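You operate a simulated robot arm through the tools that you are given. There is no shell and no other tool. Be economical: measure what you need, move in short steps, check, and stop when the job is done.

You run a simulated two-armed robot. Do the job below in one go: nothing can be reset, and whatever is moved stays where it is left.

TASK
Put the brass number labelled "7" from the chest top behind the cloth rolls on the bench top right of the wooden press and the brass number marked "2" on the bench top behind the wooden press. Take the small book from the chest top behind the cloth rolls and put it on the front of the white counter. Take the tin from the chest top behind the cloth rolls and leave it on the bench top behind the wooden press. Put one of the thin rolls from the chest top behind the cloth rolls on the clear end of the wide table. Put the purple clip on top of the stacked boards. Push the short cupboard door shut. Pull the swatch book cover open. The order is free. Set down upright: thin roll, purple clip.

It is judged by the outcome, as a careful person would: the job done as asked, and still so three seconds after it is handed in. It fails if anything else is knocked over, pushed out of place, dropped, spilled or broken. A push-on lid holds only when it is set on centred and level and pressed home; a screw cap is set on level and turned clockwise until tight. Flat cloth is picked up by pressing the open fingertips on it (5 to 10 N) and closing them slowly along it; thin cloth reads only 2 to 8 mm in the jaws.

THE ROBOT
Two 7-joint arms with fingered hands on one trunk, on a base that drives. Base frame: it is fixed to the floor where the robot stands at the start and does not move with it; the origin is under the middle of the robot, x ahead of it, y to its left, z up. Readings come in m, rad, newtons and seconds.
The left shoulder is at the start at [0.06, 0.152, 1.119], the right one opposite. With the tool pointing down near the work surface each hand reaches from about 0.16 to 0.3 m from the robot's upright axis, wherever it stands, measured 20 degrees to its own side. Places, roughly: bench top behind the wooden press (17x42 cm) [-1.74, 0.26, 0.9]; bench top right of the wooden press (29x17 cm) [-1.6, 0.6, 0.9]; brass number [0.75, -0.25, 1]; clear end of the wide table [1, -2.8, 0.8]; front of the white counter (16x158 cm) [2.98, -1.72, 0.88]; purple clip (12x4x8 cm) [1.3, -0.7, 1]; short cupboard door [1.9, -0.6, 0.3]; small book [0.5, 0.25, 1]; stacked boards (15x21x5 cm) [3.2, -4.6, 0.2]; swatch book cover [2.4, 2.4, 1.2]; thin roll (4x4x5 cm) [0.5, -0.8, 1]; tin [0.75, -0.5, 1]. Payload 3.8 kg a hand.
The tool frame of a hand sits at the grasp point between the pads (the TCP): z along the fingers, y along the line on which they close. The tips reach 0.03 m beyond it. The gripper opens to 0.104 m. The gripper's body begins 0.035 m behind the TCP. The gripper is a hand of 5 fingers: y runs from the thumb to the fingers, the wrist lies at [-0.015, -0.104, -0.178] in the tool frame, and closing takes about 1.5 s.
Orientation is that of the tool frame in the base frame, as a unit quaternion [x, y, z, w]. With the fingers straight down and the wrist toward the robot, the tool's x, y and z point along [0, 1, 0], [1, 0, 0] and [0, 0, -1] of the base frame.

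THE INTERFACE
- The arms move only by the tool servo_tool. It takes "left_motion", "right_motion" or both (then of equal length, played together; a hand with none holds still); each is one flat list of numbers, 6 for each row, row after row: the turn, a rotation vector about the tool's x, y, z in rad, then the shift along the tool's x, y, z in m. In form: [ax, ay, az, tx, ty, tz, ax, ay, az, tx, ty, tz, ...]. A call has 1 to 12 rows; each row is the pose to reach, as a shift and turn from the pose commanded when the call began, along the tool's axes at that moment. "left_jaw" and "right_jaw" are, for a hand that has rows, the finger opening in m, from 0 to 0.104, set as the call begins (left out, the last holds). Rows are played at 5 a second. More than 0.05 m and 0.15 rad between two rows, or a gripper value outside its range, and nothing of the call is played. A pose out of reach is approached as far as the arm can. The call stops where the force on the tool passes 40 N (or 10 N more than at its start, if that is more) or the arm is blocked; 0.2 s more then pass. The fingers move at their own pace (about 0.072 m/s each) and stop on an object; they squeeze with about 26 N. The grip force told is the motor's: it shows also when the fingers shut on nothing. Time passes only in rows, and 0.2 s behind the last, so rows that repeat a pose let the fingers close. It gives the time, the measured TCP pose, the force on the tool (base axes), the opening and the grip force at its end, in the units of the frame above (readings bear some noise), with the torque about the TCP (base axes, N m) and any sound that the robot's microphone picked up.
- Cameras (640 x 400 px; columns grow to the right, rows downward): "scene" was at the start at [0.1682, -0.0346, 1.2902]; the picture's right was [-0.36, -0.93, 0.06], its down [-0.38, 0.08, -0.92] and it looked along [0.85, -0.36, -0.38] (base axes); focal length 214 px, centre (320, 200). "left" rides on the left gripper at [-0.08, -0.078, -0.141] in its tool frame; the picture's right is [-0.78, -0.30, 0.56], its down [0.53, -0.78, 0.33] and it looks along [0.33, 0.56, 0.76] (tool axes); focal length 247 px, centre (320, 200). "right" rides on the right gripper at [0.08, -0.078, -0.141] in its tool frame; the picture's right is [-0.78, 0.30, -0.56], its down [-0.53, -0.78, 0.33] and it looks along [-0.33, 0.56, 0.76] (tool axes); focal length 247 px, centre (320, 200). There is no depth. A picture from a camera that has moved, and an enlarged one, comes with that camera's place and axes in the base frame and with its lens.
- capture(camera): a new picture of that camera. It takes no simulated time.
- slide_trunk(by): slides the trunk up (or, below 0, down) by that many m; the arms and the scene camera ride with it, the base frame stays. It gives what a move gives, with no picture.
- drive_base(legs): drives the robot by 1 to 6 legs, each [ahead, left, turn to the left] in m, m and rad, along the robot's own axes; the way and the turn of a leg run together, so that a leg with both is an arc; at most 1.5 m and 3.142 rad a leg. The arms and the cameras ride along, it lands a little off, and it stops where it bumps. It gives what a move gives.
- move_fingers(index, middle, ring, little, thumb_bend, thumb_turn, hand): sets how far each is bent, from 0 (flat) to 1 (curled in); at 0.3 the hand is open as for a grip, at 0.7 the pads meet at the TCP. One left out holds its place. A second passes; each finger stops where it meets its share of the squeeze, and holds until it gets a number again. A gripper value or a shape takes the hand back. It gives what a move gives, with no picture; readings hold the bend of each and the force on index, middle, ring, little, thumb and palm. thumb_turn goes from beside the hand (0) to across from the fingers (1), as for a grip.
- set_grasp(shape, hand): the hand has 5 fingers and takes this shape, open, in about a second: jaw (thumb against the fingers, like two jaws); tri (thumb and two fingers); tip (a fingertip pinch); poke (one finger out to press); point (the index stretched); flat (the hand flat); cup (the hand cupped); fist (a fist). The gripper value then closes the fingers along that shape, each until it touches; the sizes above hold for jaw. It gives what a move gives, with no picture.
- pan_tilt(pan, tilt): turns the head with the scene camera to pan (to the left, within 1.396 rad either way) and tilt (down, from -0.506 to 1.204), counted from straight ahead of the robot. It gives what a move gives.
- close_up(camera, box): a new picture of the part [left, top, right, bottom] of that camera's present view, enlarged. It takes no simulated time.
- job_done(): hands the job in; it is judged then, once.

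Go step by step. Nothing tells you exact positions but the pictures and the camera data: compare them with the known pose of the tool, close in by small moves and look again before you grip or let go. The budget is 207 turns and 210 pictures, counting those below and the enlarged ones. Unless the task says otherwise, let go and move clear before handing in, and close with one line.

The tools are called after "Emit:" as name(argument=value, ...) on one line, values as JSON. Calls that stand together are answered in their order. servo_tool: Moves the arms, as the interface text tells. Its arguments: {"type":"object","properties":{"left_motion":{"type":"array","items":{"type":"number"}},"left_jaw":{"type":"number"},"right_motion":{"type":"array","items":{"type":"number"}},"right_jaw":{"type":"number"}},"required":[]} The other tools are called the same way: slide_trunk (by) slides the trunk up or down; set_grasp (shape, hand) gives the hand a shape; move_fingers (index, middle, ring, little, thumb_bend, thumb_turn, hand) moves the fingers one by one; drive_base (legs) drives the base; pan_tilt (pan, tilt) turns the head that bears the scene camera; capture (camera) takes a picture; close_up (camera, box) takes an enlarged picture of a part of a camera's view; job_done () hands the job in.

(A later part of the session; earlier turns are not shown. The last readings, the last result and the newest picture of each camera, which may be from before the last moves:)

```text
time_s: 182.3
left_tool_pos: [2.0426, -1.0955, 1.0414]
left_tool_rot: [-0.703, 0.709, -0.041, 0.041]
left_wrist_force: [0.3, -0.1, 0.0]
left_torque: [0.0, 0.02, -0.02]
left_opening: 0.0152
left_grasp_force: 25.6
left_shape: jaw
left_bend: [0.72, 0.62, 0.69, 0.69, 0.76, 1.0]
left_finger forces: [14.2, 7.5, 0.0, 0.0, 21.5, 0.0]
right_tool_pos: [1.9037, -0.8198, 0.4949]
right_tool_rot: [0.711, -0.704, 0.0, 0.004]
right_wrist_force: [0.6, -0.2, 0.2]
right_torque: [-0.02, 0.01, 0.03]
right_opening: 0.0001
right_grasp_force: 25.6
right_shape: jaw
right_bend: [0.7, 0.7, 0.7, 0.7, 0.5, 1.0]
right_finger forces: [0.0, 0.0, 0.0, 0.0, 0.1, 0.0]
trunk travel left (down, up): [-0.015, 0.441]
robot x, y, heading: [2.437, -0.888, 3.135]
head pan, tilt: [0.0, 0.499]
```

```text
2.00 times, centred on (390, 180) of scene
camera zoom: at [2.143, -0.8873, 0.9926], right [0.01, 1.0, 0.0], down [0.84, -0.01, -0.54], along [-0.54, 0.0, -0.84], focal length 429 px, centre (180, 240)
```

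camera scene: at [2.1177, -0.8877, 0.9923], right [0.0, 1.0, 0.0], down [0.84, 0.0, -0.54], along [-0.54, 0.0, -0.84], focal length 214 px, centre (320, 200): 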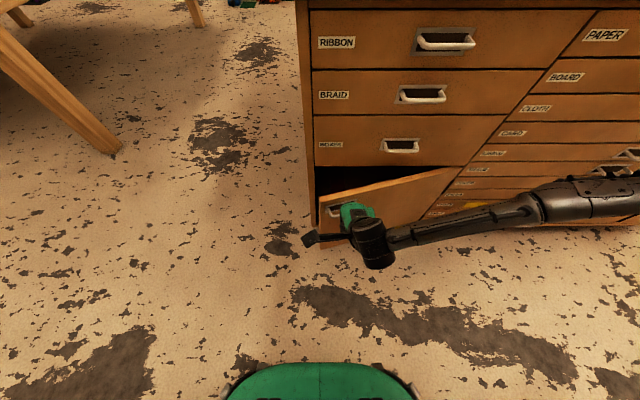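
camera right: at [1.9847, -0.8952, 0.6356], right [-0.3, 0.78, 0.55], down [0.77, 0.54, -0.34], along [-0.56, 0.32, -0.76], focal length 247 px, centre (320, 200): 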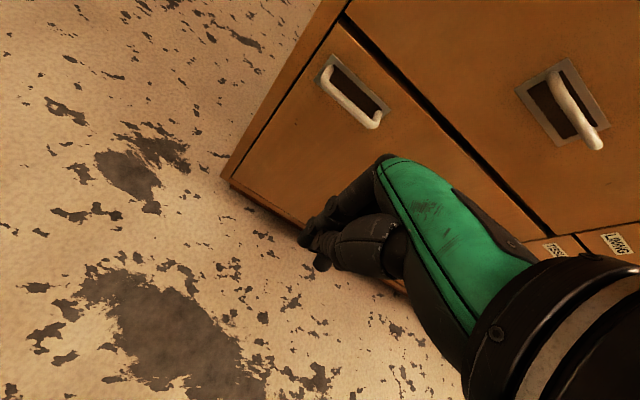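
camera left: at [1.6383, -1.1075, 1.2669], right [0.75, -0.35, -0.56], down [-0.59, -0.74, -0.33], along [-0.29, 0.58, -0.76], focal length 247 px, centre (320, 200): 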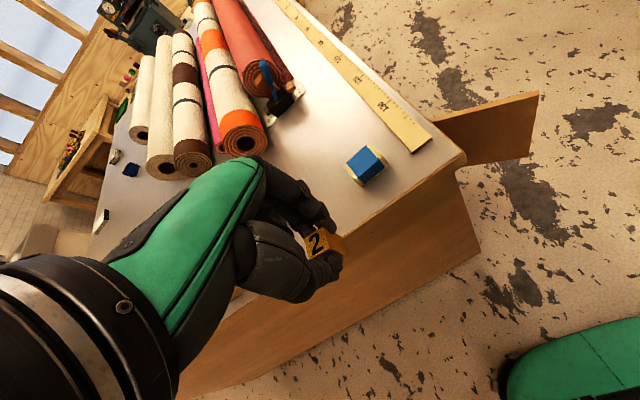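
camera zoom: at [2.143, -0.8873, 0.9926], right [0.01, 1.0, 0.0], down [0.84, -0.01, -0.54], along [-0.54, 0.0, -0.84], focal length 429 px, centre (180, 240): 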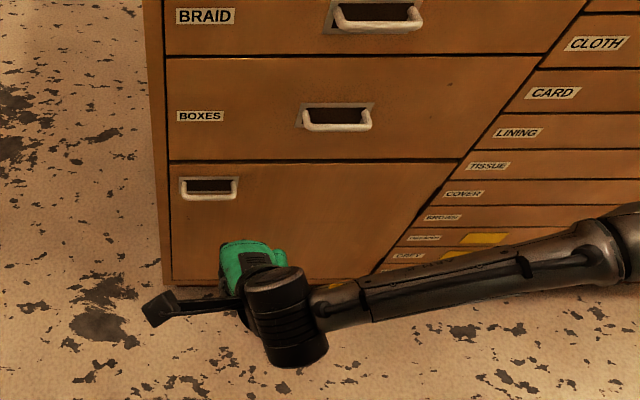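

The door is flush shut. Now I rise again, move away and head for the purple clip at the chest's right end.

Emit:
slide_trunk(by=0.25)

Emit:
servo_tool(right_motion=[0, 0, 0, 0, -0.01, -0.04, 0, 0, 0, 0, -0.02, -0.08, 0, 0, 0, 0, -0.03, -0.12, 0, 0, 0, 0, -0.04, -0.16, 0, 0, 0, 0, -0.05, -0.2, 0, 0, 0, 0, -0.06, -0.24, 0, 0, 0, 0, -0.07, -0.28, 0, 0, 0, 0, -0.08, -0.32, 0, 0, 0, 0, -0.09, -0.36, 0, 0, 0, 0, -0.1, -0.4])

Emit:
drive_base(legs=[[0, 0.55, 0], [0, 0, -1.565], [0, 1.1, 0]])

Emit:
pan_tilt(pan=0.0, tilt=0.5)

Emit:
capture(camera="scene")

```text
time_s: 184.9
left_tool_pos: [2.042, -1.0949, 1.2889]
left_tool_rot: [-0.704, 0.708, -0.04, 0.042]
left_wrist_force: [0.5, -0.1, -0.8]
left_torque: [0.02, 0.03, 0.04]
left_opening: 0.0149
left_grasp_force: 26.8
left_shape: jaw
left_bend: [0.72, 0.62, 0.69, 0.69, 0.76, 1.0]
left_finger forces: [14.2, 7.4, 0.1, 0.0, 21.4, 0.0]
right_tool_pos: [1.8857, -0.8179, 0.9771]
right_tool_rot: [0.696, -0.688, -0.143, 0.145]
right_wrist_force: [0.7, -0.3, 0.4]
right_torque: [0.01, 0.05, 0.01]
right_opening: 0.0001
right_grasp_force: 26.1
right_shape: jaw
right_bend: [0.7, 0.7, 0.7, 0.7, 0.5, 1.0]
right_finger forces: [0.0, 0.1, 0.1, 0.0, 0.0, 0.0]
trunk travel left (down, up): [-0.265, 0.191]
robot x, y, heading: [2.4335, -0.8885, 3.132]
head pan, tilt: [0.0, 0.499]
```

```text
time_s: 187.1
left_tool_pos: [2.0448, -1.0951, 1.2898]
left_tool_rot: [-0.703, 0.709, -0.04, 0.04]
left_wrist_force: [0.5, -0.2, -1.4]
left_torque: [-0.01, 0.03, 0.0]
left_opening: 0.0151
left_grasp_force: 26.0
left_shape: jaw
left_bend: [0.72, 0.62, 0.69, 0.69, 0.76, 1.0]
left_finger forces: [14.1, 7.3, 0.1, 0.0, 21.4, 0.1]
right_tool_pos: [2.1265, -0.8023, 1.2962]
right_tool_rot: [-0.684, 0.708, 0.12, -0.13]
right_wrist_force: [-0.1, -1.0, -1.8]
right_torque: [-0.03, 0.01, 0.01]
right_opening: 0.0001
right_grasp_force: 25.9
right_shape: jaw
right_bend: [0.7, 0.7, 0.7, 0.7, 0.5, 1.0]
right_finger forces: [0.0, 0.0, 0.1, 0.0, 0.1, 0.0]
trunk travel left (down, up): [-0.265, 0.191]
robot x, y, heading: [2.4338, -0.8935, 3.131]
head pan, tilt: [0.0, 0.499]
```

```text
time_s: 199.4
left_tool_pos: [1.1264, -1.0188, 1.2887]
left_tool_rot: [0.006, 0.998, -0.058, 0.001]
left_wrist_force: [0.0, 0.7, -0.6]
left_torque: [0.01, 0.02, -0.01]
left_opening: 0.0152
left_grasp_force: 25.8
left_shape: jaw
left_bend: [0.72, 0.62, 0.69, 0.69, 0.76, 1.0]
left_finger forces: [14.1, 7.4, 0.0, 0.1, 21.2, 0.1]
right_tool_pos: [1.4092, -1.109, 1.3]
right_tool_rot: [0.005, 0.982, 0.189, -0.003]
right_wrist_force: [0.2, -0.1, -0.2]
right_torque: [-0.03, -0.02, 0.03]
right_opening: 0.0
right_grasp_force: 26.2
right_shape: jaw
right_bend: [0.7, 0.7, 0.7, 0.7, 0.5, 1.0]
right_finger forces: [0.0, 0.0, 0.0, 0.0, 0.1, 0.0]
trunk travel left (down, up): [-0.265, 0.191]
robot x, y, heading: [1.3307, -1.4125, 1.56]
head pan, tilt: [0.0, 0.499]
```

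```text
time_s: 200.0
left_tool_pos: [1.1254, -1.0204, 1.2905]
left_tool_rot: [0.005, 0.998, -0.058, 0.0]
left_wrist_force: [0.8, 0.4, -0.8]
left_torque: [-0.03, 0.02, 0.02]
left_opening: 0.0153
left_grasp_force: 25.7
left_shape: jaw
left_bend: [0.72, 0.62, 0.69, 0.69, 0.76, 1.0]
left_finger forces: [13.9, 7.3, 0.0, 0.0, 21.1, 0.0]
right_tool_pos: [1.413, -1.1054, 1.2955]
right_tool_rot: [0.011, 0.983, 0.181, -0.002]
right_wrist_force: [0.3, 0.3, -0.9]
right_torque: [0.02, 0.02, 0.03]
right_opening: 0.0
right_grasp_force: 26.1
right_shape: jaw
right_bend: [0.7, 0.7, 0.7, 0.7, 0.5, 1.0]
right_finger forces: [0.1, 0.0, 0.1, 0.1, 0.0, 0.0]
trunk travel left (down, up): [-0.265, 0.191]
robot x, y, heading: [1.3278, -1.4129, 1.56]
head pan, tilt: [0.0, 0.499]
```

```text
105 pictures are left
camera scene: at [1.3539, -1.2803, 1.3986], right [0.97, -0.25, 0.02], down [0.03, 0.0, -1.0], along [0.25, 0.97, 0.01], focal length 214 px, centre (320, 200)
```

scene: 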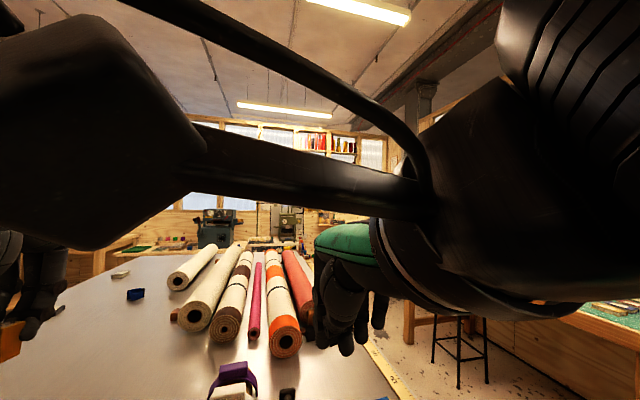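

My right arm is up in front of the head and pressing it. I lower and extend the right arm, levelling the tool.

Emit:
servo_tool(right_motion=[0.06, 0, 0, -0.01, 0.022, 0.035, 0.12, 0, 0, -0.02, 0.044, 0.07, 0.18, 0, 0, -0.03, 0.066, 0.105, 0.24, 0, 0, -0.04, 0.088, 0.14, 0.3, 0, 0, -0.05, 0.11, 0.175, 0.37, 0, 0, -0.06, 0.134, 0.211], right_jaw=0.09)

Emit:
pan_tilt(pan=0.0, tilt=0.7)

Emit:
capture(camera="scene")

```text
time_s: 201.4
left_tool_pos: [1.1257, -1.0169, 1.2887]
left_tool_rot: [0.005, 0.998, -0.057, 0.0]
left_wrist_force: [0.5, 0.2, -1.3]
left_torque: [-0.01, -0.02, -0.01]
left_opening: 0.0151
left_grasp_force: 25.6
left_shape: jaw
left_bend: [0.72, 0.62, 0.69, 0.69, 0.76, 1.0]
left_finger forces: [13.9, 7.4, 0.0, 0.0, 21.1, 0.1]
right_tool_pos: [1.4681, -0.9023, 1.1532]
right_tool_rot: [0.005, 1.0, 0.004, -0.004]
right_wrist_force: [-0.6, 0.4, -0.5]
right_torque: [-0.02, -0.02, 0.01]
right_opening: 0.0904
right_grasp_force: 0.1
right_shape: jaw
right_bend: [0.28, 0.33, 0.31, 0.32, 0.42, 0.98]
right_finger forces: [0.0, 0.1, 0.1, 0.1, 0.1, 0.0]
trunk travel left (down, up): [-0.265, 0.191]
robot x, y, heading: [1.327, -1.4131, 1.559]
head pan, tilt: [0.0, 0.499]
```

```text
time_s: 202.1
left_tool_pos: [1.1264, -1.0191, 1.2895]
left_tool_rot: [0.005, 0.998, -0.057, 0.0]
left_wrist_force: [0.5, -0.5, -1.2]
left_torque: [0.03, -0.02, 0.01]
left_opening: 0.0148
left_grasp_force: 26.0
left_shape: jaw
left_bend: [0.72, 0.62, 0.69, 0.69, 0.76, 1.0]
left_finger forces: [14.1, 7.4, 0.1, 0.0, 21.1, 0.0]
right_tool_pos: [1.4668, -0.9053, 1.1549]
right_tool_rot: [0.005, 1.0, 0.006, -0.004]
right_wrist_force: [1.0, 0.0, 0.0]
right_torque: [0.01, -0.01, -0.01]
right_opening: 0.0901
right_grasp_force: 0.1
right_shape: jaw
right_bend: [0.28, 0.33, 0.31, 0.32, 0.42, 0.98]
right_finger forces: [0.0, 0.0, 0.0, 0.0, 0.0, 0.0]
trunk travel left (down, up): [-0.265, 0.191]
robot x, y, heading: [1.3342, -1.4111, 1.562]
head pan, tilt: [0.0, 0.7]
```

```text
104 pictures are left
camera scene: at [1.3329, -1.286, 1.3258], right [1.0, -0.01, 0.0], down [-0.01, -0.72, -0.7], along [0.01, 0.7, -0.72], focal length 214 px, centre (320, 200)
```

scene: 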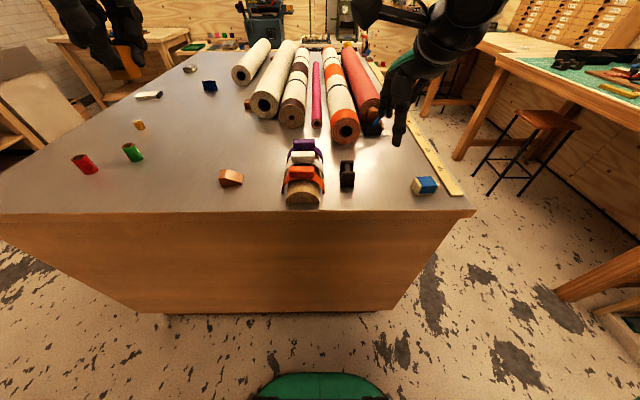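

Camera is free again. The clips straddle a half-log; purple is the farthest of the three. Zooming in.

Emit:
close_up(camera="scene", box=[240, 120, 400, 220])

Emit:
capture(camera="right")

```text
4.00 times, centred on (320, 170) of scene
camera zoom: at [1.3329, -1.286, 1.3258], right [1.0, -0.01, 0.0], down [-0.01, -0.72, -0.7], along [0.01, 0.7, -0.72], focal length 858 px, centre (320, 320)
```

zoom: 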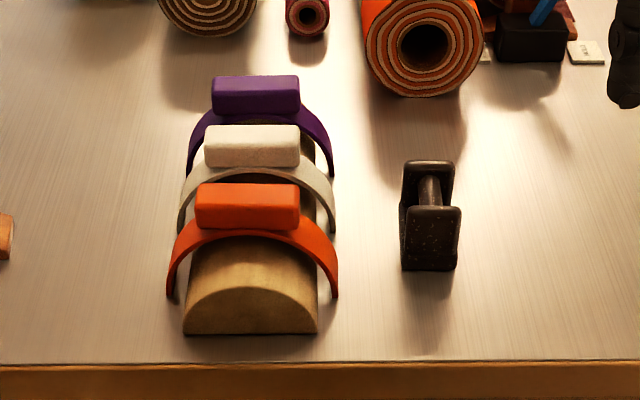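

```text
102 pictures are left
camera right: at [1.389, -0.9808, 1.2951], right [0.78, 0.28, 0.55], down [0.52, -0.78, -0.35], along [0.33, 0.56, -0.76], focal length 247 px, centre (320, 200)
```

right: 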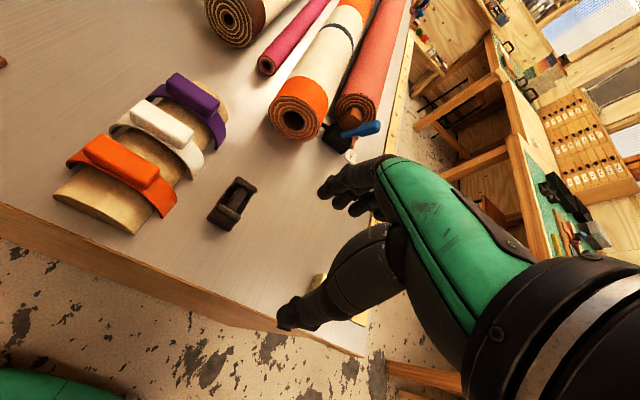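

I'll grip the purple block front-to-back. Moving 12 cm closer and bringing the right hand above it.

Emit:
drive_base(legs=[[0.12, 0, 0.01]])

Emit:
servo_tool(right_motion=[0, 0, 0, 0.034, 0.003, 0, 0, 0, 0, 0.068, 0.006, 0.0, 0, 0, 0, 0.102, 0.009, 0.0, 0, 0, 0, 0.136, 0.012, 0.0, 0, 0, 0, 0.17, 0.015, 0.03], right_jaw=0.07)

Emit:
capture(camera="right")

Emit:
capture(camera="scene")

```text
time_s: 203.4
left_tool_pos: [1.1244, -0.9021, 1.2907]
left_tool_rot: [0.002, 0.998, -0.056, -0.001]
left_wrist_force: [-0.1, 0.7, -1.3]
left_torque: [0.02, 0.03, 0.01]
left_opening: 0.0152
left_grasp_force: 25.8
left_shape: jaw
left_bend: [0.72, 0.62, 0.69, 0.69, 0.76, 1.0]
left_finger forces: [14.1, 7.3, 0.0, 0.1, 21.3, 0.0]
right_tool_pos: [1.4635, -0.7842, 1.1554]
right_tool_rot: [0.002, 1.0, 0.006, -0.004]
right_wrist_force: [-0.1, 1.3, 0.7]
right_torque: [-0.01, -0.01, 0.01]
right_opening: 0.09
right_grasp_force: 0.1
right_shape: jaw
right_bend: [0.28, 0.33, 0.31, 0.32, 0.42, 0.98]
right_finger forces: [0.1, 0.0, 0.1, 0.1, 0.0, 0.1]
trunk travel left (down, up): [-0.265, 0.191]
robot x, y, heading: [1.3281, -1.2915, 1.574]
head pan, tilt: [0.0, 0.7]
```

```text
time_s: 204.6
left_tool_pos: [1.1216, -0.9018, 1.2903]
left_tool_rot: [0.002, 0.998, -0.057, 0.0]
left_wrist_force: [0.7, 0.1, -1.2]
left_torque: [0.01, -0.03, -0.02]
left_opening: 0.015
left_grasp_force: 26.0
left_shape: jaw
left_bend: [0.72, 0.62, 0.69, 0.69, 0.76, 1.0]
left_finger forces: [14.0, 7.3, 0.0, 0.1, 21.1, 0.0]
right_tool_pos: [1.3543, -0.8205, 1.1238]
right_tool_rot: [0.003, 1.0, 0.006, -0.004]
right_wrist_force: [0.2, -0.8, -0.6]
right_torque: [0.04, -0.03, -0.02]
right_opening: 0.07
right_grasp_force: 0.0
right_shape: jaw
right_bend: [0.28, 0.38, 0.35, 0.35, 0.6, 0.99]
right_finger forces: [0.0, 0.0, 0.1, 0.0, 0.0, 0.1]
right hand out of reach, approached as far as the arm can: row 3, 4, 5
trunk travel left (down, up): [-0.265, 0.191]
robot x, y, heading: [1.3314, -1.2958, 1.57]
head pan, tilt: [0.0, 0.7]
```

```text
101 pictures are left
camera right: at [1.2765, -0.8974, 1.2642], right [0.78, 0.29, 0.55], down [0.53, -0.77, -0.35], along [0.33, 0.56, -0.76], focal length 247 px, centre (320, 200)
```

right: 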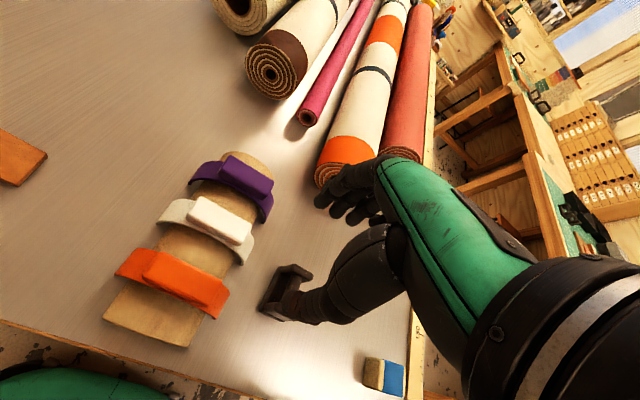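

```text
100 pictures are left
camera scene: at [1.3317, -1.167, 1.3258], right [1.0, 0.0, 0.0], down [0.0, -0.72, -0.7], along [0.0, 0.7, -0.72], focal length 214 px, centre (320, 200)
```

scene: 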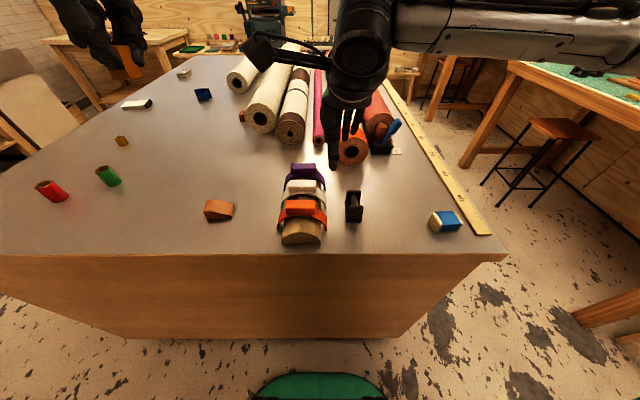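

The right arm can't come further across, so I shift the base left 13 cm instead.

Emit:
drive_base(legs=[[0, 0.13, 0]])

Emit:
servo_tool(right_motion=[0, 0, 0, -0.025, 0.015, 0, 0, 0, 0, -0.05, 0.035, 0.0, 0, 0, 0, -0.07, 0.053, 0.0])

Emit:
capture(camera="right")

Emit:
close_up(camera="scene", box=[260, 60, 480, 260])

```text
time_s: 205.8
left_tool_pos: [0.9966, -0.901, 1.2908]
left_tool_rot: [0.003, 0.998, -0.058, -0.001]
left_wrist_force: [-0.2, 0.1, -1.3]
left_torque: [-0.02, -0.01, -0.01]
left_opening: 0.0152
left_grasp_force: 26.0
left_shape: jaw
left_bend: [0.72, 0.62, 0.69, 0.69, 0.76, 1.0]
left_finger forces: [14.0, 7.2, 0.1, 0.0, 21.3, 0.0]
right_tool_pos: [1.2283, -0.82, 1.1218]
right_tool_rot: [0.004, 1.0, 0.006, -0.005]
right_wrist_force: [-0.3, -0.7, -0.8]
right_torque: [0.0, 0.03, -0.01]
right_opening: 0.07
right_grasp_force: 0.1
right_shape: jaw
right_bend: [0.28, 0.38, 0.35, 0.35, 0.6, 0.99]
right_finger forces: [0.0, 0.0, 0.1, 0.0, 0.0, 0.1]
trunk travel left (down, up): [-0.265, 0.191]
robot x, y, heading: [1.2004, -1.2928, 1.568]
head pan, tilt: [0.0, 0.7]
```

```text
time_s: 206.6
left_tool_pos: [0.9944, -0.8991, 1.2901]
left_tool_rot: [0.003, 0.998, -0.058, 0.0]
left_wrist_force: [0.3, -0.6, -1.7]
left_torque: [-0.04, 0.01, 0.02]
left_opening: 0.015
left_grasp_force: 25.8
left_shape: jaw
left_bend: [0.72, 0.62, 0.69, 0.69, 0.76, 1.0]
left_finger forces: [14.0, 7.3, 0.0, 0.0, 21.2, 0.0]
right_tool_pos: [1.2969, -0.7662, 1.121]
right_tool_rot: [0.003, 1.0, 0.006, -0.005]
right_wrist_force: [-0.7, 0.5, -0.1]
right_torque: [0.01, 0.02, -0.04]
right_opening: 0.0701
right_grasp_force: 0.0
right_shape: jaw
right_bend: [0.28, 0.38, 0.35, 0.35, 0.6, 0.99]
right_finger forces: [0.0, 0.0, 0.0, 0.0, 0.1, 0.0]
trunk travel left (down, up): [-0.265, 0.191]
robot x, y, heading: [1.2015, -1.2937, 1.561]
head pan, tilt: [0.0, 0.7]
```

```text
99 pictures are left
camera right: at [1.2188, -0.8423, 1.2621], right [0.78, 0.28, 0.55], down [0.53, -0.78, -0.35], along [0.33, 0.56, -0.76], focal length 247 px, centre (320, 200)
```

right: 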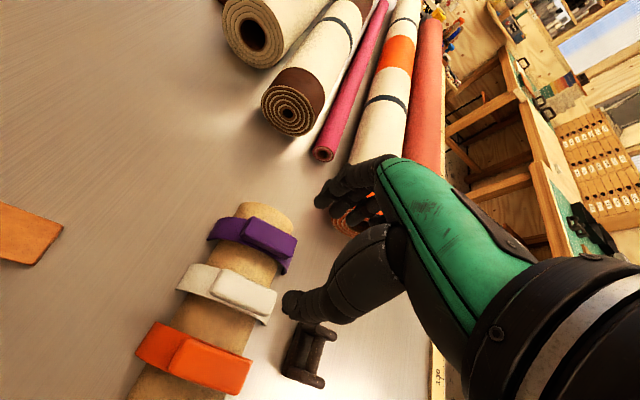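

```text
2.00 times, centred on (370, 160) of scene
camera zoom: at [1.2025, -1.1654, 1.3257], right [1.0, -0.01, 0.0], down [0.0, -0.72, -0.7], along [0.0, 0.7, -0.72], focal length 429 px, centre (220, 280)
```

zoom: 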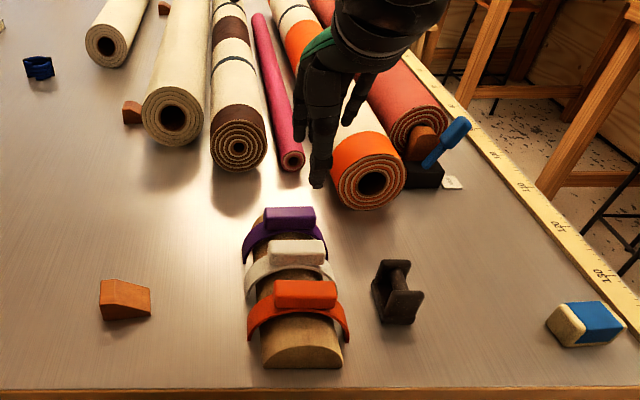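

Purple block centre is about (1.287, -0.749). I shift over it, narrow the jaws to fit between the clips, and lower part way to look.

Emit:
servo_tool(right_motion=[0, 0, 0, 0.005, 0.01, 0.0, 0, 0, 0, 0.01, 0.019, 0.0, 0, 0, 0, 0.01, 0.019, 0.03, 0, 0, 0, 0.01, 0.019, 0.06], right_jaw=0.06)

Emit:
capture(camera="right")

Emit:
close_up(camera="scene", box=[320, 110, 440, 210])

```text
time_s: 207.6
left_tool_pos: [0.9956, -0.8995, 1.2895]
left_tool_rot: [0.004, 0.998, -0.058, 0.0]
left_wrist_force: [-1.0, 0.0, -0.8]
left_torque: [0.0, 0.0, -0.01]
left_opening: 0.0151
left_grasp_force: 25.9
left_shape: jaw
left_bend: [0.72, 0.62, 0.69, 0.69, 0.76, 1.0]
left_finger forces: [13.9, 7.3, 0.0, 0.0, 21.2, 0.0]
right_tool_pos: [1.2867, -0.7457, 1.0612]
right_tool_rot: [0.003, 1.0, 0.005, -0.004]
right_wrist_force: [-0.3, 0.0, -0.2]
right_torque: [0.03, 0.01, 0.01]
right_opening: 0.0603
right_grasp_force: 0.1
right_shape: jaw
right_bend: [0.74, 0.41, 0.38, 0.43, 0.66, 1.0]
right_finger forces: [0.0, 0.0, 0.1, 0.0, 0.1, 0.0]
trunk travel left (down, up): [-0.265, 0.191]
robot x, y, heading: [1.2025, -1.2894, 1.562]
head pan, tilt: [0.0, 0.7]
```

```text
97 pictures are left
camera right: at [1.2091, -0.8222, 1.2014], right [0.78, 0.28, 0.55], down [0.53, -0.78, -0.35], along [0.33, 0.56, -0.76], focal length 247 px, centre (320, 200)
```

right: 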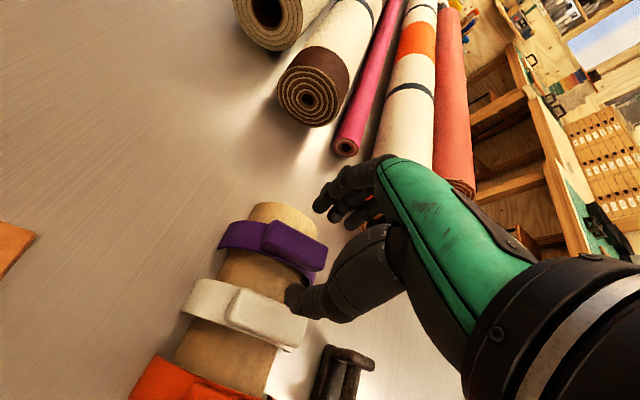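

```text
4.00 times, centred on (380, 160) of scene
camera zoom: at [1.2035, -1.1648, 1.3256], right [1.0, -0.01, 0.0], down [0.0, -0.72, -0.7], along [0.0, 0.7, -0.72], focal length 858 px, centre (80, 360)
```

zoom: 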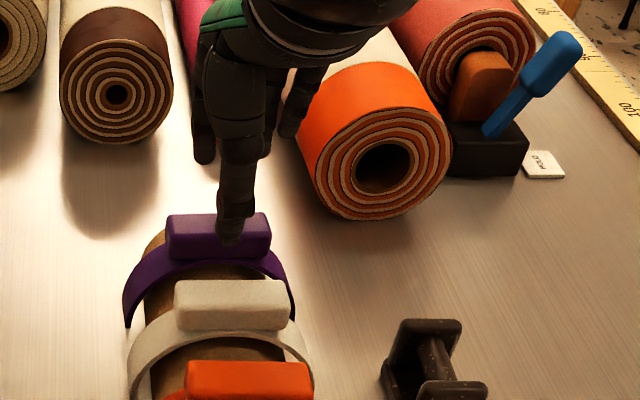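

Thumb passes just in front of the purple block with a few mm to the white one. I narrow slightly, nudge forward, and descend.

Emit:
servo_tool(right_motion=[0, 0, 0, 0.0, 0.003, 0.0, 0, 0, 0, 0.0, 0.003, 0.015, 0, 0, 0, 0.0, 0.003, 0.03, 0, 0, 0, 0, 0.003, 0.045, 0, 0, 0, 0, 0.003, 0.053], right_jaw=0.054)

Emit:
capture(camera="right")

Emit:
close_up(camera="scene", box=[320, 110, 440, 210])

```text
time_s: 208.8
left_tool_pos: [0.995, -0.9003, 1.2911]
left_tool_rot: [0.003, 0.998, -0.057, 0.0]
left_wrist_force: [0.0, -1.1, -2.1]
left_torque: [0.04, -0.01, -0.03]
left_opening: 0.0152
left_grasp_force: 26.1
left_shape: jaw
left_bend: [0.72, 0.62, 0.69, 0.69, 0.76, 1.0]
left_finger forces: [14.0, 7.3, 0.0, 0.1, 21.3, 0.0]
right_tool_pos: [1.2852, -0.7419, 1.0092]
right_tool_rot: [0.003, 1.0, 0.006, -0.005]
right_wrist_force: [0.2, 0.8, -0.1]
right_torque: [0.01, -0.01, 0.05]
right_opening: 0.0543
right_grasp_force: 0.1
right_shape: jaw
right_bend: [0.74, 0.44, 0.4, 0.41, 0.69, 1.0]
right_finger forces: [0.0, 0.0, 0.0, 0.0, 0.1, 0.0]
trunk travel left (down, up): [-0.265, 0.191]
robot x, y, heading: [1.1981, -1.2945, 1.566]
head pan, tilt: [0.0, 0.7]
```

```text
95 pictures are left
camera right: at [1.2078, -0.818, 1.1506], right [0.78, 0.28, 0.55], down [0.53, -0.78, -0.35], along [0.33, 0.56, -0.76], focal length 247 px, centre (320, 200)
```

right: 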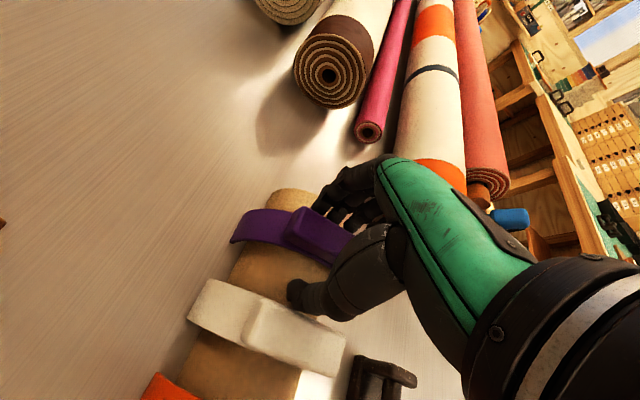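

```text
4.00 times, centred on (380, 160) of scene
camera zoom: at [1.2033, -1.1654, 1.3257], right [1.0, -0.01, 0.0], down [0.0, -0.72, -0.7], along [0.0, 0.7, -0.72], focal length 858 px, centre (80, 360)
```

zoom: 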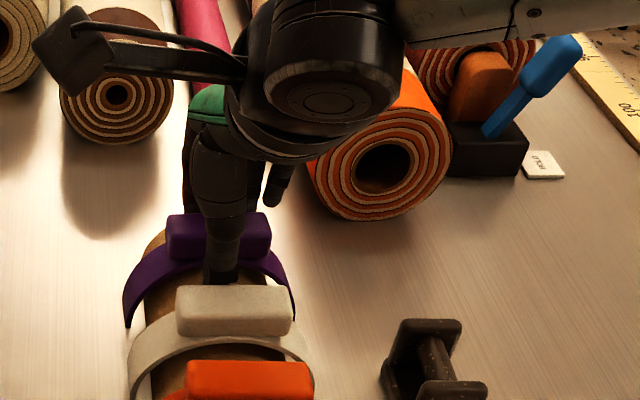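

Thumb sits between purple and white, fingers behind the purple block. Closing.

Emit:
servo_tool(right_motion=[0, 0, 0, 0, 0, 0, 0, 0, 0, 0, 0, 0, 0, 0, 0, 0, 0, 0, 0, 0, 0, 0, 0, 0, 0, 0, 0, 0, 0, 0, 0, 0, 0, 0, 0, 0], right_jaw=0.01)

Emit:
capture(camera="right")

Emit:
close_up(camera="scene", box=[320, 110, 440, 210])

```text
time_s: 210.2
left_tool_pos: [0.995, -0.8997, 1.2902]
left_tool_rot: [0.003, 0.998, -0.057, 0.0]
left_wrist_force: [0.3, -0.7, -0.8]
left_torque: [-0.06, -0.02, -0.04]
left_opening: 0.0151
left_grasp_force: 26.8
left_shape: jaw
left_bend: [0.72, 0.62, 0.69, 0.69, 0.76, 1.0]
left_finger forces: [13.9, 7.2, 0.0, 0.0, 21.2, 0.0]
right_tool_pos: [1.2861, -0.7421, 1.0092]
right_tool_rot: [0.003, 1.0, 0.005, -0.005]
right_wrist_force: [0.5, 0.1, 0.4]
right_torque: [0.03, -0.01, 0.0]
right_opening: 0.0252
right_grasp_force: 26.3
right_shape: jaw
right_bend: [0.73, 0.56, 0.58, 0.59, 0.75, 1.0]
right_finger forces: [14.2, 6.1, 2.7, 0.0, 23.1, 0.0]
trunk travel left (down, up): [-0.265, 0.191]
robot x, y, heading: [1.1993, -1.2912, 1.564]
head pan, tilt: [0.0, 0.7]
```

```text
93 pictures are left
camera right: at [1.2078, -0.8182, 1.1507], right [0.78, 0.28, 0.55], down [0.53, -0.78, -0.35], along [0.33, 0.56, -0.76], focal length 247 px, centre (320, 200)
```

right: 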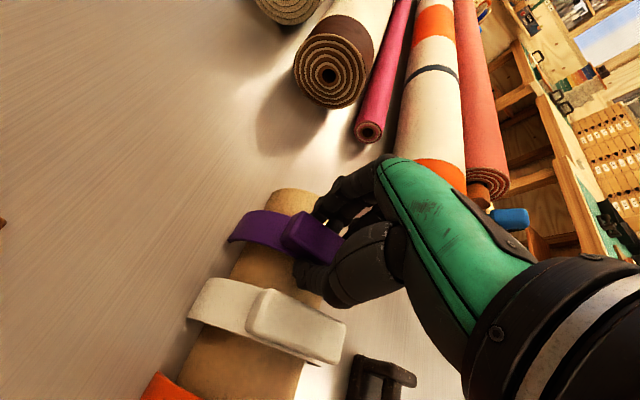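

```text
4.00 times, centred on (380, 160) of scene
camera zoom: at [1.2033, -1.1656, 1.3257], right [1.0, -0.01, 0.0], down [0.0, -0.72, -0.7], along [0.0, 0.7, -0.72], focal length 858 px, centre (80, 360)
```

zoom: 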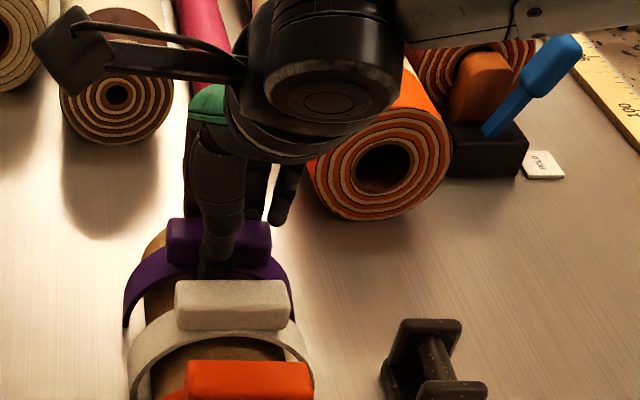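

Gripped firmly. I lift slowly and watch that the log stays put.

Emit:
servo_tool(right_motion=[0, 0, 0, 0, 0, -0.006, 0, 0, 0, 0, 0, -0.012, 0, 0, 0, 0, 0, -0.02, 0, 0, 0, 0, 0, -0.03, 0, 0, 0, 0, 0, -0.045])

Emit:
close_up(camera="scene", box=[320, 110, 440, 210])

```text
time_s: 211.4
left_tool_pos: [0.9956, -0.9008, 1.2905]
left_tool_rot: [0.003, 0.998, -0.056, 0.0]
left_wrist_force: [0.5, 0.4, -0.4]
left_torque: [-0.01, 0.03, 0.0]
left_opening: 0.0151
left_grasp_force: 25.9
left_shape: jaw
left_bend: [0.72, 0.62, 0.69, 0.69, 0.76, 1.0]
left_finger forces: [14.0, 7.3, 0.0, 0.0, 21.2, 0.0]
right_tool_pos: [1.2831, -0.7458, 1.0563]
right_tool_rot: [0.003, 1.0, 0.005, -0.005]
right_wrist_force: [-0.5, 0.5, 0.1]
right_torque: [-0.01, 0.0, -0.02]
right_opening: 0.0252
right_grasp_force: 26.0
right_shape: jaw
right_bend: [0.73, 0.57, 0.58, 0.59, 0.75, 1.0]
right_finger forces: [14.2, 6.1, 2.7, 0.0, 23.0, 0.0]
trunk travel left (down, up): [-0.265, 0.191]
robot x, y, heading: [1.2026, -1.2941, 1.567]
head pan, tilt: [0.0, 0.7]
```

```text
4.00 times, centred on (380, 160) of scene
camera zoom: at [1.2031, -1.166, 1.3258], right [1.0, -0.01, 0.0], down [0.0, -0.72, -0.7], along [0.0, 0.7, -0.72], focal length 858 px, centre (80, 360)
```

zoom: 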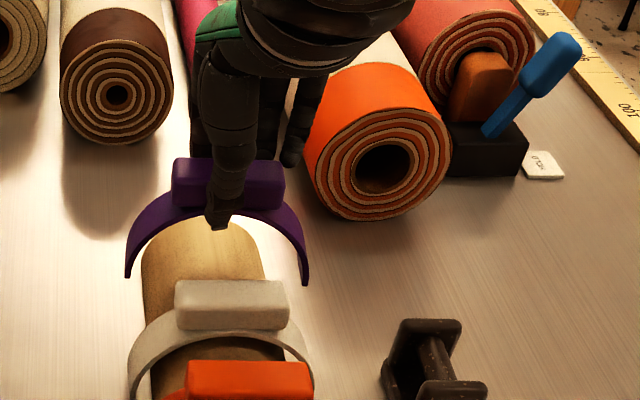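

The clip came off cleanly. I lift it clear and drive toward the stacked boards area.

Emit:
servo_tool(right_motion=[0, 0, 0, 0, 0, -0.04, 0, 0, 0, 0, -0.02, -0.08, 0, 0, 0, 0, -0.05, -0.12, 0, 0, 0, 0, -0.08, -0.13])

Emit:
drive_base(legs=[[-0.2, 0, 0], [0, -0.8, 0], [0, 0, -2.6]])

Emit:
pan_tilt(pan=0.0, tilt=0.35)

Emit:
capture(camera="scene")

```text
time_s: 212.4
left_tool_pos: [0.9949, -0.9006, 1.2908]
left_tool_rot: [0.003, 0.998, -0.057, 0.001]
left_wrist_force: [0.1, 0.6, -1.0]
left_torque: [0.01, 0.01, 0.0]
left_opening: 0.0152
left_grasp_force: 25.6
left_shape: jaw
left_bend: [0.72, 0.62, 0.69, 0.69, 0.76, 1.0]
left_finger forces: [14.0, 7.3, 0.1, 0.0, 21.1, 0.1]
right_tool_pos: [1.2868, -0.8291, 1.1849]
right_tool_rot: [0.003, 1.0, 0.006, -0.005]
right_wrist_force: [0.2, -0.3, -0.4]
right_torque: [0.02, 0.01, 0.05]
right_opening: 0.0249
right_grasp_force: 26.4
right_shape: jaw
right_bend: [0.73, 0.57, 0.58, 0.59, 0.75, 1.0]
right_finger forces: [14.2, 6.1, 2.8, 0.1, 23.2, 0.0]
trunk travel left (down, up): [-0.265, 0.191]
robot x, y, heading: [1.1958, -1.2907, 1.568]
head pan, tilt: [0.0, 0.7]
```

```text
time_s: 224.2
left_tool_pos: [2.4114, -1.7136, 1.2904]
left_tool_rot: [0.962, 0.269, -0.016, -0.056]
left_wrist_force: [1.2, -0.7, -0.1]
left_torque: [0.01, 0.01, 0.01]
left_opening: 0.0147
left_grasp_force: 26.0
left_shape: jaw
left_bend: [0.72, 0.62, 0.69, 0.69, 0.76, 1.0]
left_finger forces: [13.9, 7.0, 0.0, 0.0, 20.8, 0.0]
right_tool_pos: [2.2025, -1.9294, 1.1853]
right_tool_rot: [0.963, 0.269, 0.006, 0.003]
right_wrist_force: [-0.3, 0.6, -0.5]
right_torque: [0.03, 0.04, 0.0]
right_opening: 0.0251
right_grasp_force: 26.0
right_shape: jaw
right_bend: [0.73, 0.57, 0.58, 0.59, 0.75, 1.0]
right_finger forces: [13.9, 5.9, 2.8, 0.1, 22.7, 0.0]
trunk travel left (down, up): [-0.265, 0.191]
robot x, y, heading: [2.0272, -1.4884, -1.023]
head pan, tilt: [0.0, 0.7]
```

```text
time_s: 225.0
left_tool_pos: [2.4117, -1.7135, 1.2896]
left_tool_rot: [0.962, 0.269, -0.015, -0.056]
left_wrist_force: [-0.9, -0.2, -1.1]
left_torque: [0.02, -0.01, 0.01]
left_opening: 0.0152
left_grasp_force: 25.8
left_shape: jaw
left_bend: [0.72, 0.62, 0.69, 0.69, 0.76, 1.0]
left_finger forces: [13.8, 7.2, 0.1, 0.1, 20.8, 0.0]
right_tool_pos: [2.202, -1.9287, 1.1839]
right_tool_rot: [0.963, 0.27, 0.006, 0.004]
right_wrist_force: [-0.3, 0.2, -0.7]
right_torque: [-0.03, -0.03, -0.01]
right_opening: 0.0251
right_grasp_force: 26.0
right_shape: jaw
right_bend: [0.73, 0.57, 0.58, 0.59, 0.75, 1.0]
right_finger forces: [14.0, 5.9, 2.9, 0.0, 22.8, 0.0]
trunk travel left (down, up): [-0.265, 0.191]
robot x, y, heading: [2.0324, -1.4905, -1.016]
head pan, tilt: [0.0, 0.351]
```

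```text
90 pictures are left
camera scene: at [2.1031, -1.6059, 1.3561], right [-0.85, -0.52, 0.0], down [-0.23, 0.37, -0.9], along [0.47, -0.77, -0.43], focal length 214 px, centre (320, 200)
```

scene: 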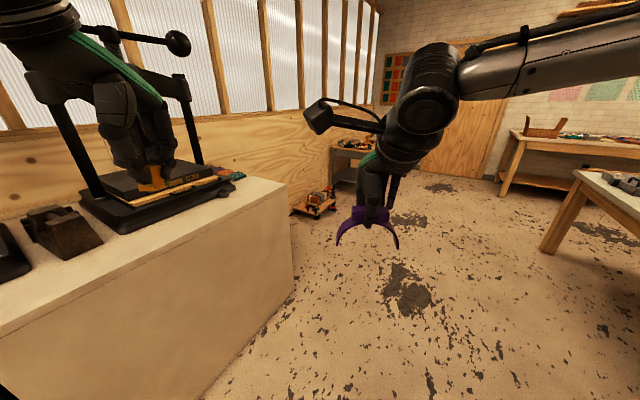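

The white counter is on the left; low trolley and a cart are farther on. I zoom to find the stacked boards.

Emit:
close_up(camera="scene", box=[270, 110, 470, 235])

Emit:
pan_tilt(pan=-0.3, tilt=0.35)

Emit:
capture(camera="scene")

```text
3.20 times, centred on (370, 172) of scene
camera zoom: at [2.1031, -1.6059, 1.3561], right [-0.85, -0.52, 0.0], down [-0.23, 0.37, -0.9], along [0.47, -0.77, -0.43], focal length 686 px, centre (160, 288)
```

zoom: 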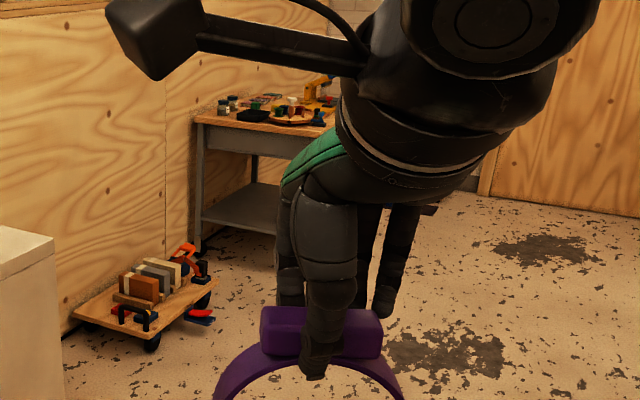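

```text
time_s: 225.8
left_tool_pos: [2.4117, -1.7138, 1.2904]
left_tool_rot: [0.961, 0.269, -0.016, -0.056]
left_wrist_force: [0.5, -0.7, -1.7]
left_torque: [-0.02, -0.01, -0.01]
left_opening: 0.0153
left_grasp_force: 25.6
left_shape: jaw
left_bend: [0.72, 0.62, 0.69, 0.69, 0.76, 1.0]
left_finger forces: [13.8, 7.1, 0.1, 0.1, 20.8, 0.0]
right_tool_pos: [2.2022, -1.9289, 1.1841]
right_tool_rot: [0.963, 0.27, 0.005, 0.004]
right_wrist_force: [-0.7, 0.1, 0.8]
right_torque: [-0.01, -0.02, 0.02]
right_opening: 0.0248
right_grasp_force: 26.2
right_shape: jaw
right_bend: [0.73, 0.57, 0.58, 0.59, 0.75, 1.0]
right_finger forces: [14.0, 5.9, 2.9, 0.1, 22.7, 0.0]
trunk travel left (down, up): [-0.265, 0.191]
robot x, y, heading: [2.0319, -1.4864, -1.025]
head pan, tilt: [-0.3, 0.351]
```

```text
88 pictures are left
camera scene: at [2.0775, -1.6166, 1.3566], right [-0.97, -0.25, 0.03], down [-0.13, 0.41, -0.9], along [0.21, -0.88, -0.43], focal length 214 px, centre (320, 200)
```

scene: 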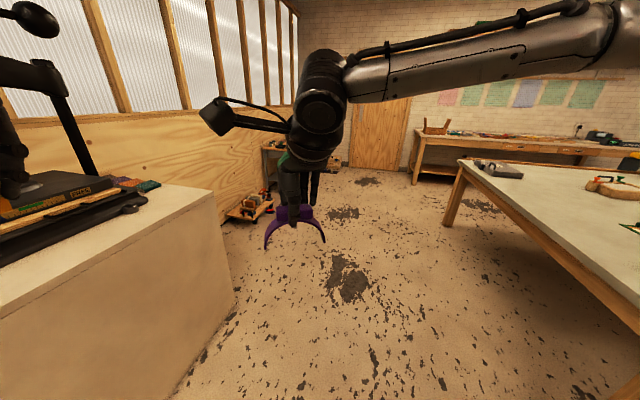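

Emit:
drive_base(legs=[[0, 0, -0.55], [1.5, 0, 0], [0.5, 0.3, 0]])

Emit:
pan_tilt(pan=0.55, tilt=0.45)

Emit:
capture(camera="scene")

```text
time_s: 237.7
left_tool_pos: [2.5283, -3.8831, 1.2897]
left_tool_rot: [0.998, -0.009, 0.0, -0.057]
left_wrist_force: [0.3, -0.2, 0.1]
left_torque: [0.0, 0.03, -0.02]
left_opening: 0.0149
left_grasp_force: 26.0
left_shape: jaw
left_bend: [0.72, 0.62, 0.69, 0.69, 0.76, 1.0]
left_finger forces: [13.8, 7.1, 0.0, 0.1, 20.7, 0.1]
right_tool_pos: [2.236, -3.9526, 1.1844]
right_tool_rot: [1.0, -0.01, 0.006, 0.006]
right_wrist_force: [-0.3, -0.6, -0.3]
right_torque: [-0.01, 0.03, -0.02]
right_opening: 0.025
right_grasp_force: 26.3
right_shape: jaw
right_bend: [0.73, 0.57, 0.58, 0.59, 0.75, 1.0]
right_finger forces: [14.1, 5.9, 3.1, 0.0, 22.6, 0.0]
trunk travel left (down, up): [-0.265, 0.191]
robot x, y, heading: [2.3298, -3.4886, -1.588]
head pan, tilt: [-0.3, 0.351]
```

```text
time_s: 238.8
left_tool_pos: [2.5292, -3.8832, 1.2905]
left_tool_rot: [0.998, -0.01, 0.0, -0.057]
left_wrist_force: [-0.5, 0.1, -1.1]
left_torque: [-0.01, 0.0, 0.0]
left_opening: 0.0152
left_grasp_force: 25.9
left_shape: jaw
left_bend: [0.72, 0.62, 0.69, 0.69, 0.76, 1.0]
left_finger forces: [13.7, 7.1, 0.0, 0.0, 20.8, 0.1]
right_tool_pos: [2.2359, -3.953, 1.1849]
right_tool_rot: [1.0, -0.01, 0.004, 0.006]
right_wrist_force: [0.2, -0.5, -0.1]
right_torque: [0.0, -0.02, -0.01]
right_opening: 0.025
right_grasp_force: 26.2
right_shape: jaw
right_bend: [0.73, 0.57, 0.58, 0.59, 0.75, 1.0]
right_finger forces: [14.0, 5.8, 3.0, 0.0, 22.7, 0.0]
trunk travel left (down, up): [-0.265, 0.191]
robot x, y, heading: [2.3278, -3.4907, -1.586]
head pan, tilt: [0.55, 0.45]
```

```text
87 pictures are left
camera scene: at [2.3744, -3.6116, 1.3485], right [-0.86, -0.5, -0.05], down [-0.22, 0.46, -0.86], along [0.46, -0.73, -0.51], focal length 214 px, centre (320, 200)
```

scene: 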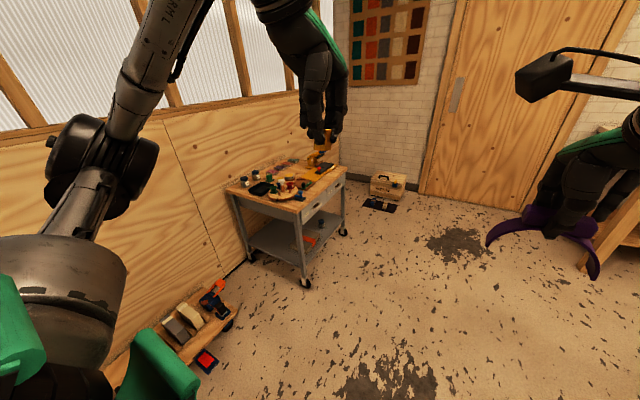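

Emit:
close_up(camera="scene", box=[210, 130, 370, 300])

Emit:
close_up(camera="scene", box=[120, 260, 260, 390])

```text
2.35 times, centred on (290, 215) of scene
camera zoom: at [2.3744, -3.6116, 1.3485], right [-0.86, -0.5, -0.05], down [-0.22, 0.46, -0.86], along [0.46, -0.73, -0.51], focal length 505 px, centre (391, 165)
```

zoom: 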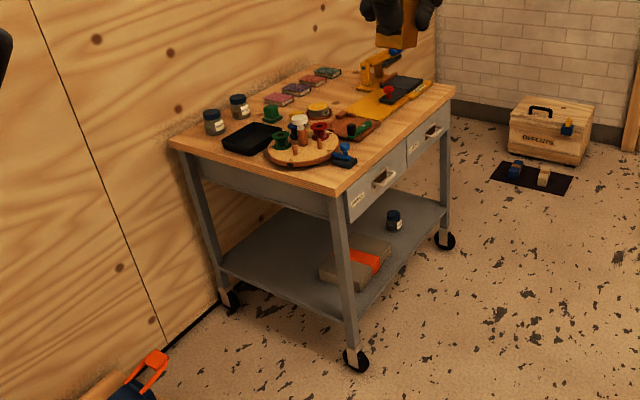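

```text
3.08 times, centred on (190, 325) of scene
camera zoom: at [2.3744, -3.6116, 1.3485], right [-0.86, -0.5, -0.05], down [-0.22, 0.46, -0.86], along [0.46, -0.73, -0.51], focal length 660 px, centre (720, -185)
```

zoom: 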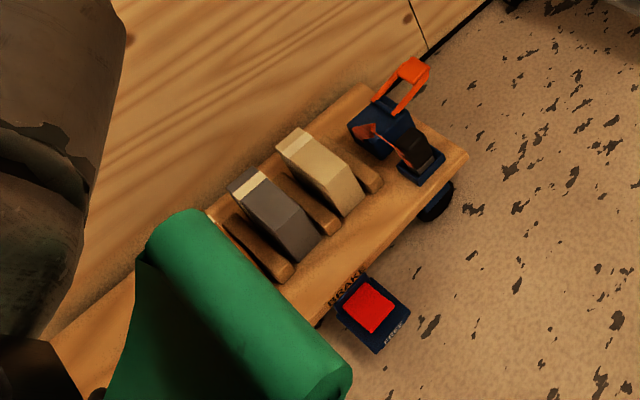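

The stacked boards (with orange band) lie on the cart's lower shelf at about (3.2, -4.66), z≈0.2, reachable from the cart's front at x≈3.08. I first test here in the open how low the right arm can set the clip.

Emit:
slide_trunk(by=-0.26)

Emit:
servo_tool(right_motion=[0, 0, 0, -0.006, -0.008, 0.045, 0, 0, 0, -0.012, -0.016, 0.09, 0, 0, 0, -0.018, -0.024, 0.135, 0, 0, 0, -0.024, -0.032, 0.18, 0, 0, 0, -0.03, -0.04, 0.225, 0, 0, 0, -0.036, -0.048, 0.27, 0, 0, 0, -0.042, -0.056, 0.315, 0, 0, 0, -0.048, -0.064, 0.36, 0, 0, 0, -0.054, -0.072, 0.405, 0, 0, 0, -0.06, -0.08, 0.45, 0, 0, 0, -0.065, -0.085, 0.495, 0, 0, 0, -0.065, -0.09, 0.54])

Emit:
pan_tilt(pan=-0.2, tilt=0.5)

Emit:
capture(camera="scene")

```text
time_s: 241.5
left_tool_pos: [2.529, -3.8869, 1.025]
left_tool_rot: [0.998, -0.01, 0.0, -0.063]
left_wrist_force: [0.1, -0.7, -1.0]
left_torque: [-0.03, 0.04, 0.02]
left_opening: 0.0153
left_grasp_force: 25.9
left_shape: jaw
left_bend: [0.72, 0.62, 0.69, 0.69, 0.76, 1.0]
left_finger forces: [13.9, 7.1, 0.0, 0.0, 20.7, 0.1]
right_tool_pos: [2.2359, -3.9531, 0.9253]
right_tool_rot: [1.0, -0.011, 0.007, 0.006]
right_wrist_force: [-0.5, 0.8, -0.5]
right_torque: [-0.05, -0.01, 0.02]
right_opening: 0.0248
right_grasp_force: 25.9
right_shape: jaw
right_bend: [0.73, 0.57, 0.59, 0.59, 0.75, 1.0]
right_finger forces: [14.1, 5.9, 3.0, 0.1, 22.7, 0.1]
trunk travel left (down, up): [-0.005, 0.451]
robot x, y, heading: [2.328, -3.4889, -1.583]
head pan, tilt: [0.55, 0.45]
```

```text
time_s: 244.1
left_tool_pos: [2.5284, -3.8892, 1.0247]
left_tool_rot: [0.998, -0.01, 0.002, -0.065]
left_wrist_force: [-0.2, -0.2, -1.3]
left_torque: [-0.02, 0.03, -0.01]
left_opening: 0.0153
left_grasp_force: 26.1
left_shape: jaw
left_bend: [0.72, 0.62, 0.69, 0.69, 0.76, 1.0]
left_finger forces: [14.0, 7.1, 0.1, 0.0, 20.7, 0.1]
right_tool_pos: [2.1634, -3.8755, 0.4041]
right_tool_rot: [1.0, -0.008, 0.006, 0.004]
right_wrist_force: [0.4, 0.3, -1.4]
right_torque: [-0.02, 0.0, 0.0]
right_opening: 0.0246
right_grasp_force: 25.3
right_shape: jaw
right_bend: [0.73, 0.57, 0.6, 0.59, 0.75, 1.0]
right_finger forces: [14.3, 5.7, 2.7, 0.1, 22.7, 0.1]
right hand out of reach, approached as far as the arm can: row 3, 4, 5, 6, 7, 8, 9, 12
trunk travel left (down, up): [-0.005, 0.451]
robot x, y, heading: [2.3246, -3.49, -1.591]
head pan, tilt: [0.55, 0.45]
```

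```text
time_s: 245.2
left_tool_pos: [2.5283, -3.8898, 1.024]
left_tool_rot: [0.998, -0.009, 0.0, -0.065]
left_wrist_force: [0.2, -0.2, -0.4]
left_torque: [-0.03, 0.01, 0.03]
left_opening: 0.015
left_grasp_force: 26.2
left_shape: jaw
left_bend: [0.72, 0.62, 0.69, 0.69, 0.76, 1.0]
left_finger forces: [13.8, 7.2, 0.1, 0.0, 20.7, 0.0]
right_tool_pos: [2.165, -3.8767, 0.4048]
right_tool_rot: [1.0, -0.009, 0.005, 0.004]
right_wrist_force: [0.3, -0.7, -0.4]
right_torque: [-0.03, -0.01, -0.01]
right_opening: 0.025
right_grasp_force: 26.3
right_shape: jaw
right_bend: [0.73, 0.57, 0.6, 0.59, 0.75, 1.0]
right_finger forces: [14.2, 5.7, 2.8, 0.0, 22.6, 0.0]
trunk travel left (down, up): [-0.005, 0.451]
robot x, y, heading: [2.327, -3.4882, -1.59]
head pan, tilt: [-0.201, 0.499]
```

```text
84 pictures are left
camera scene: at [2.3052, -3.7884, 0.9762], right [-0.98, 0.19, 0.1], down [0.11, 0.85, -0.52], along [-0.18, -0.5, -0.85], focal length 214 px, centre (320, 200)
```

scene: 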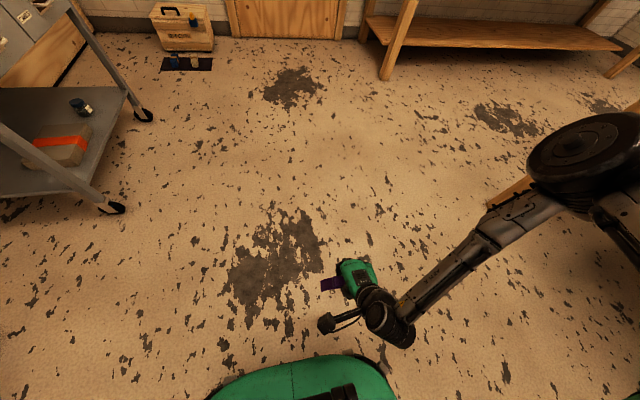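

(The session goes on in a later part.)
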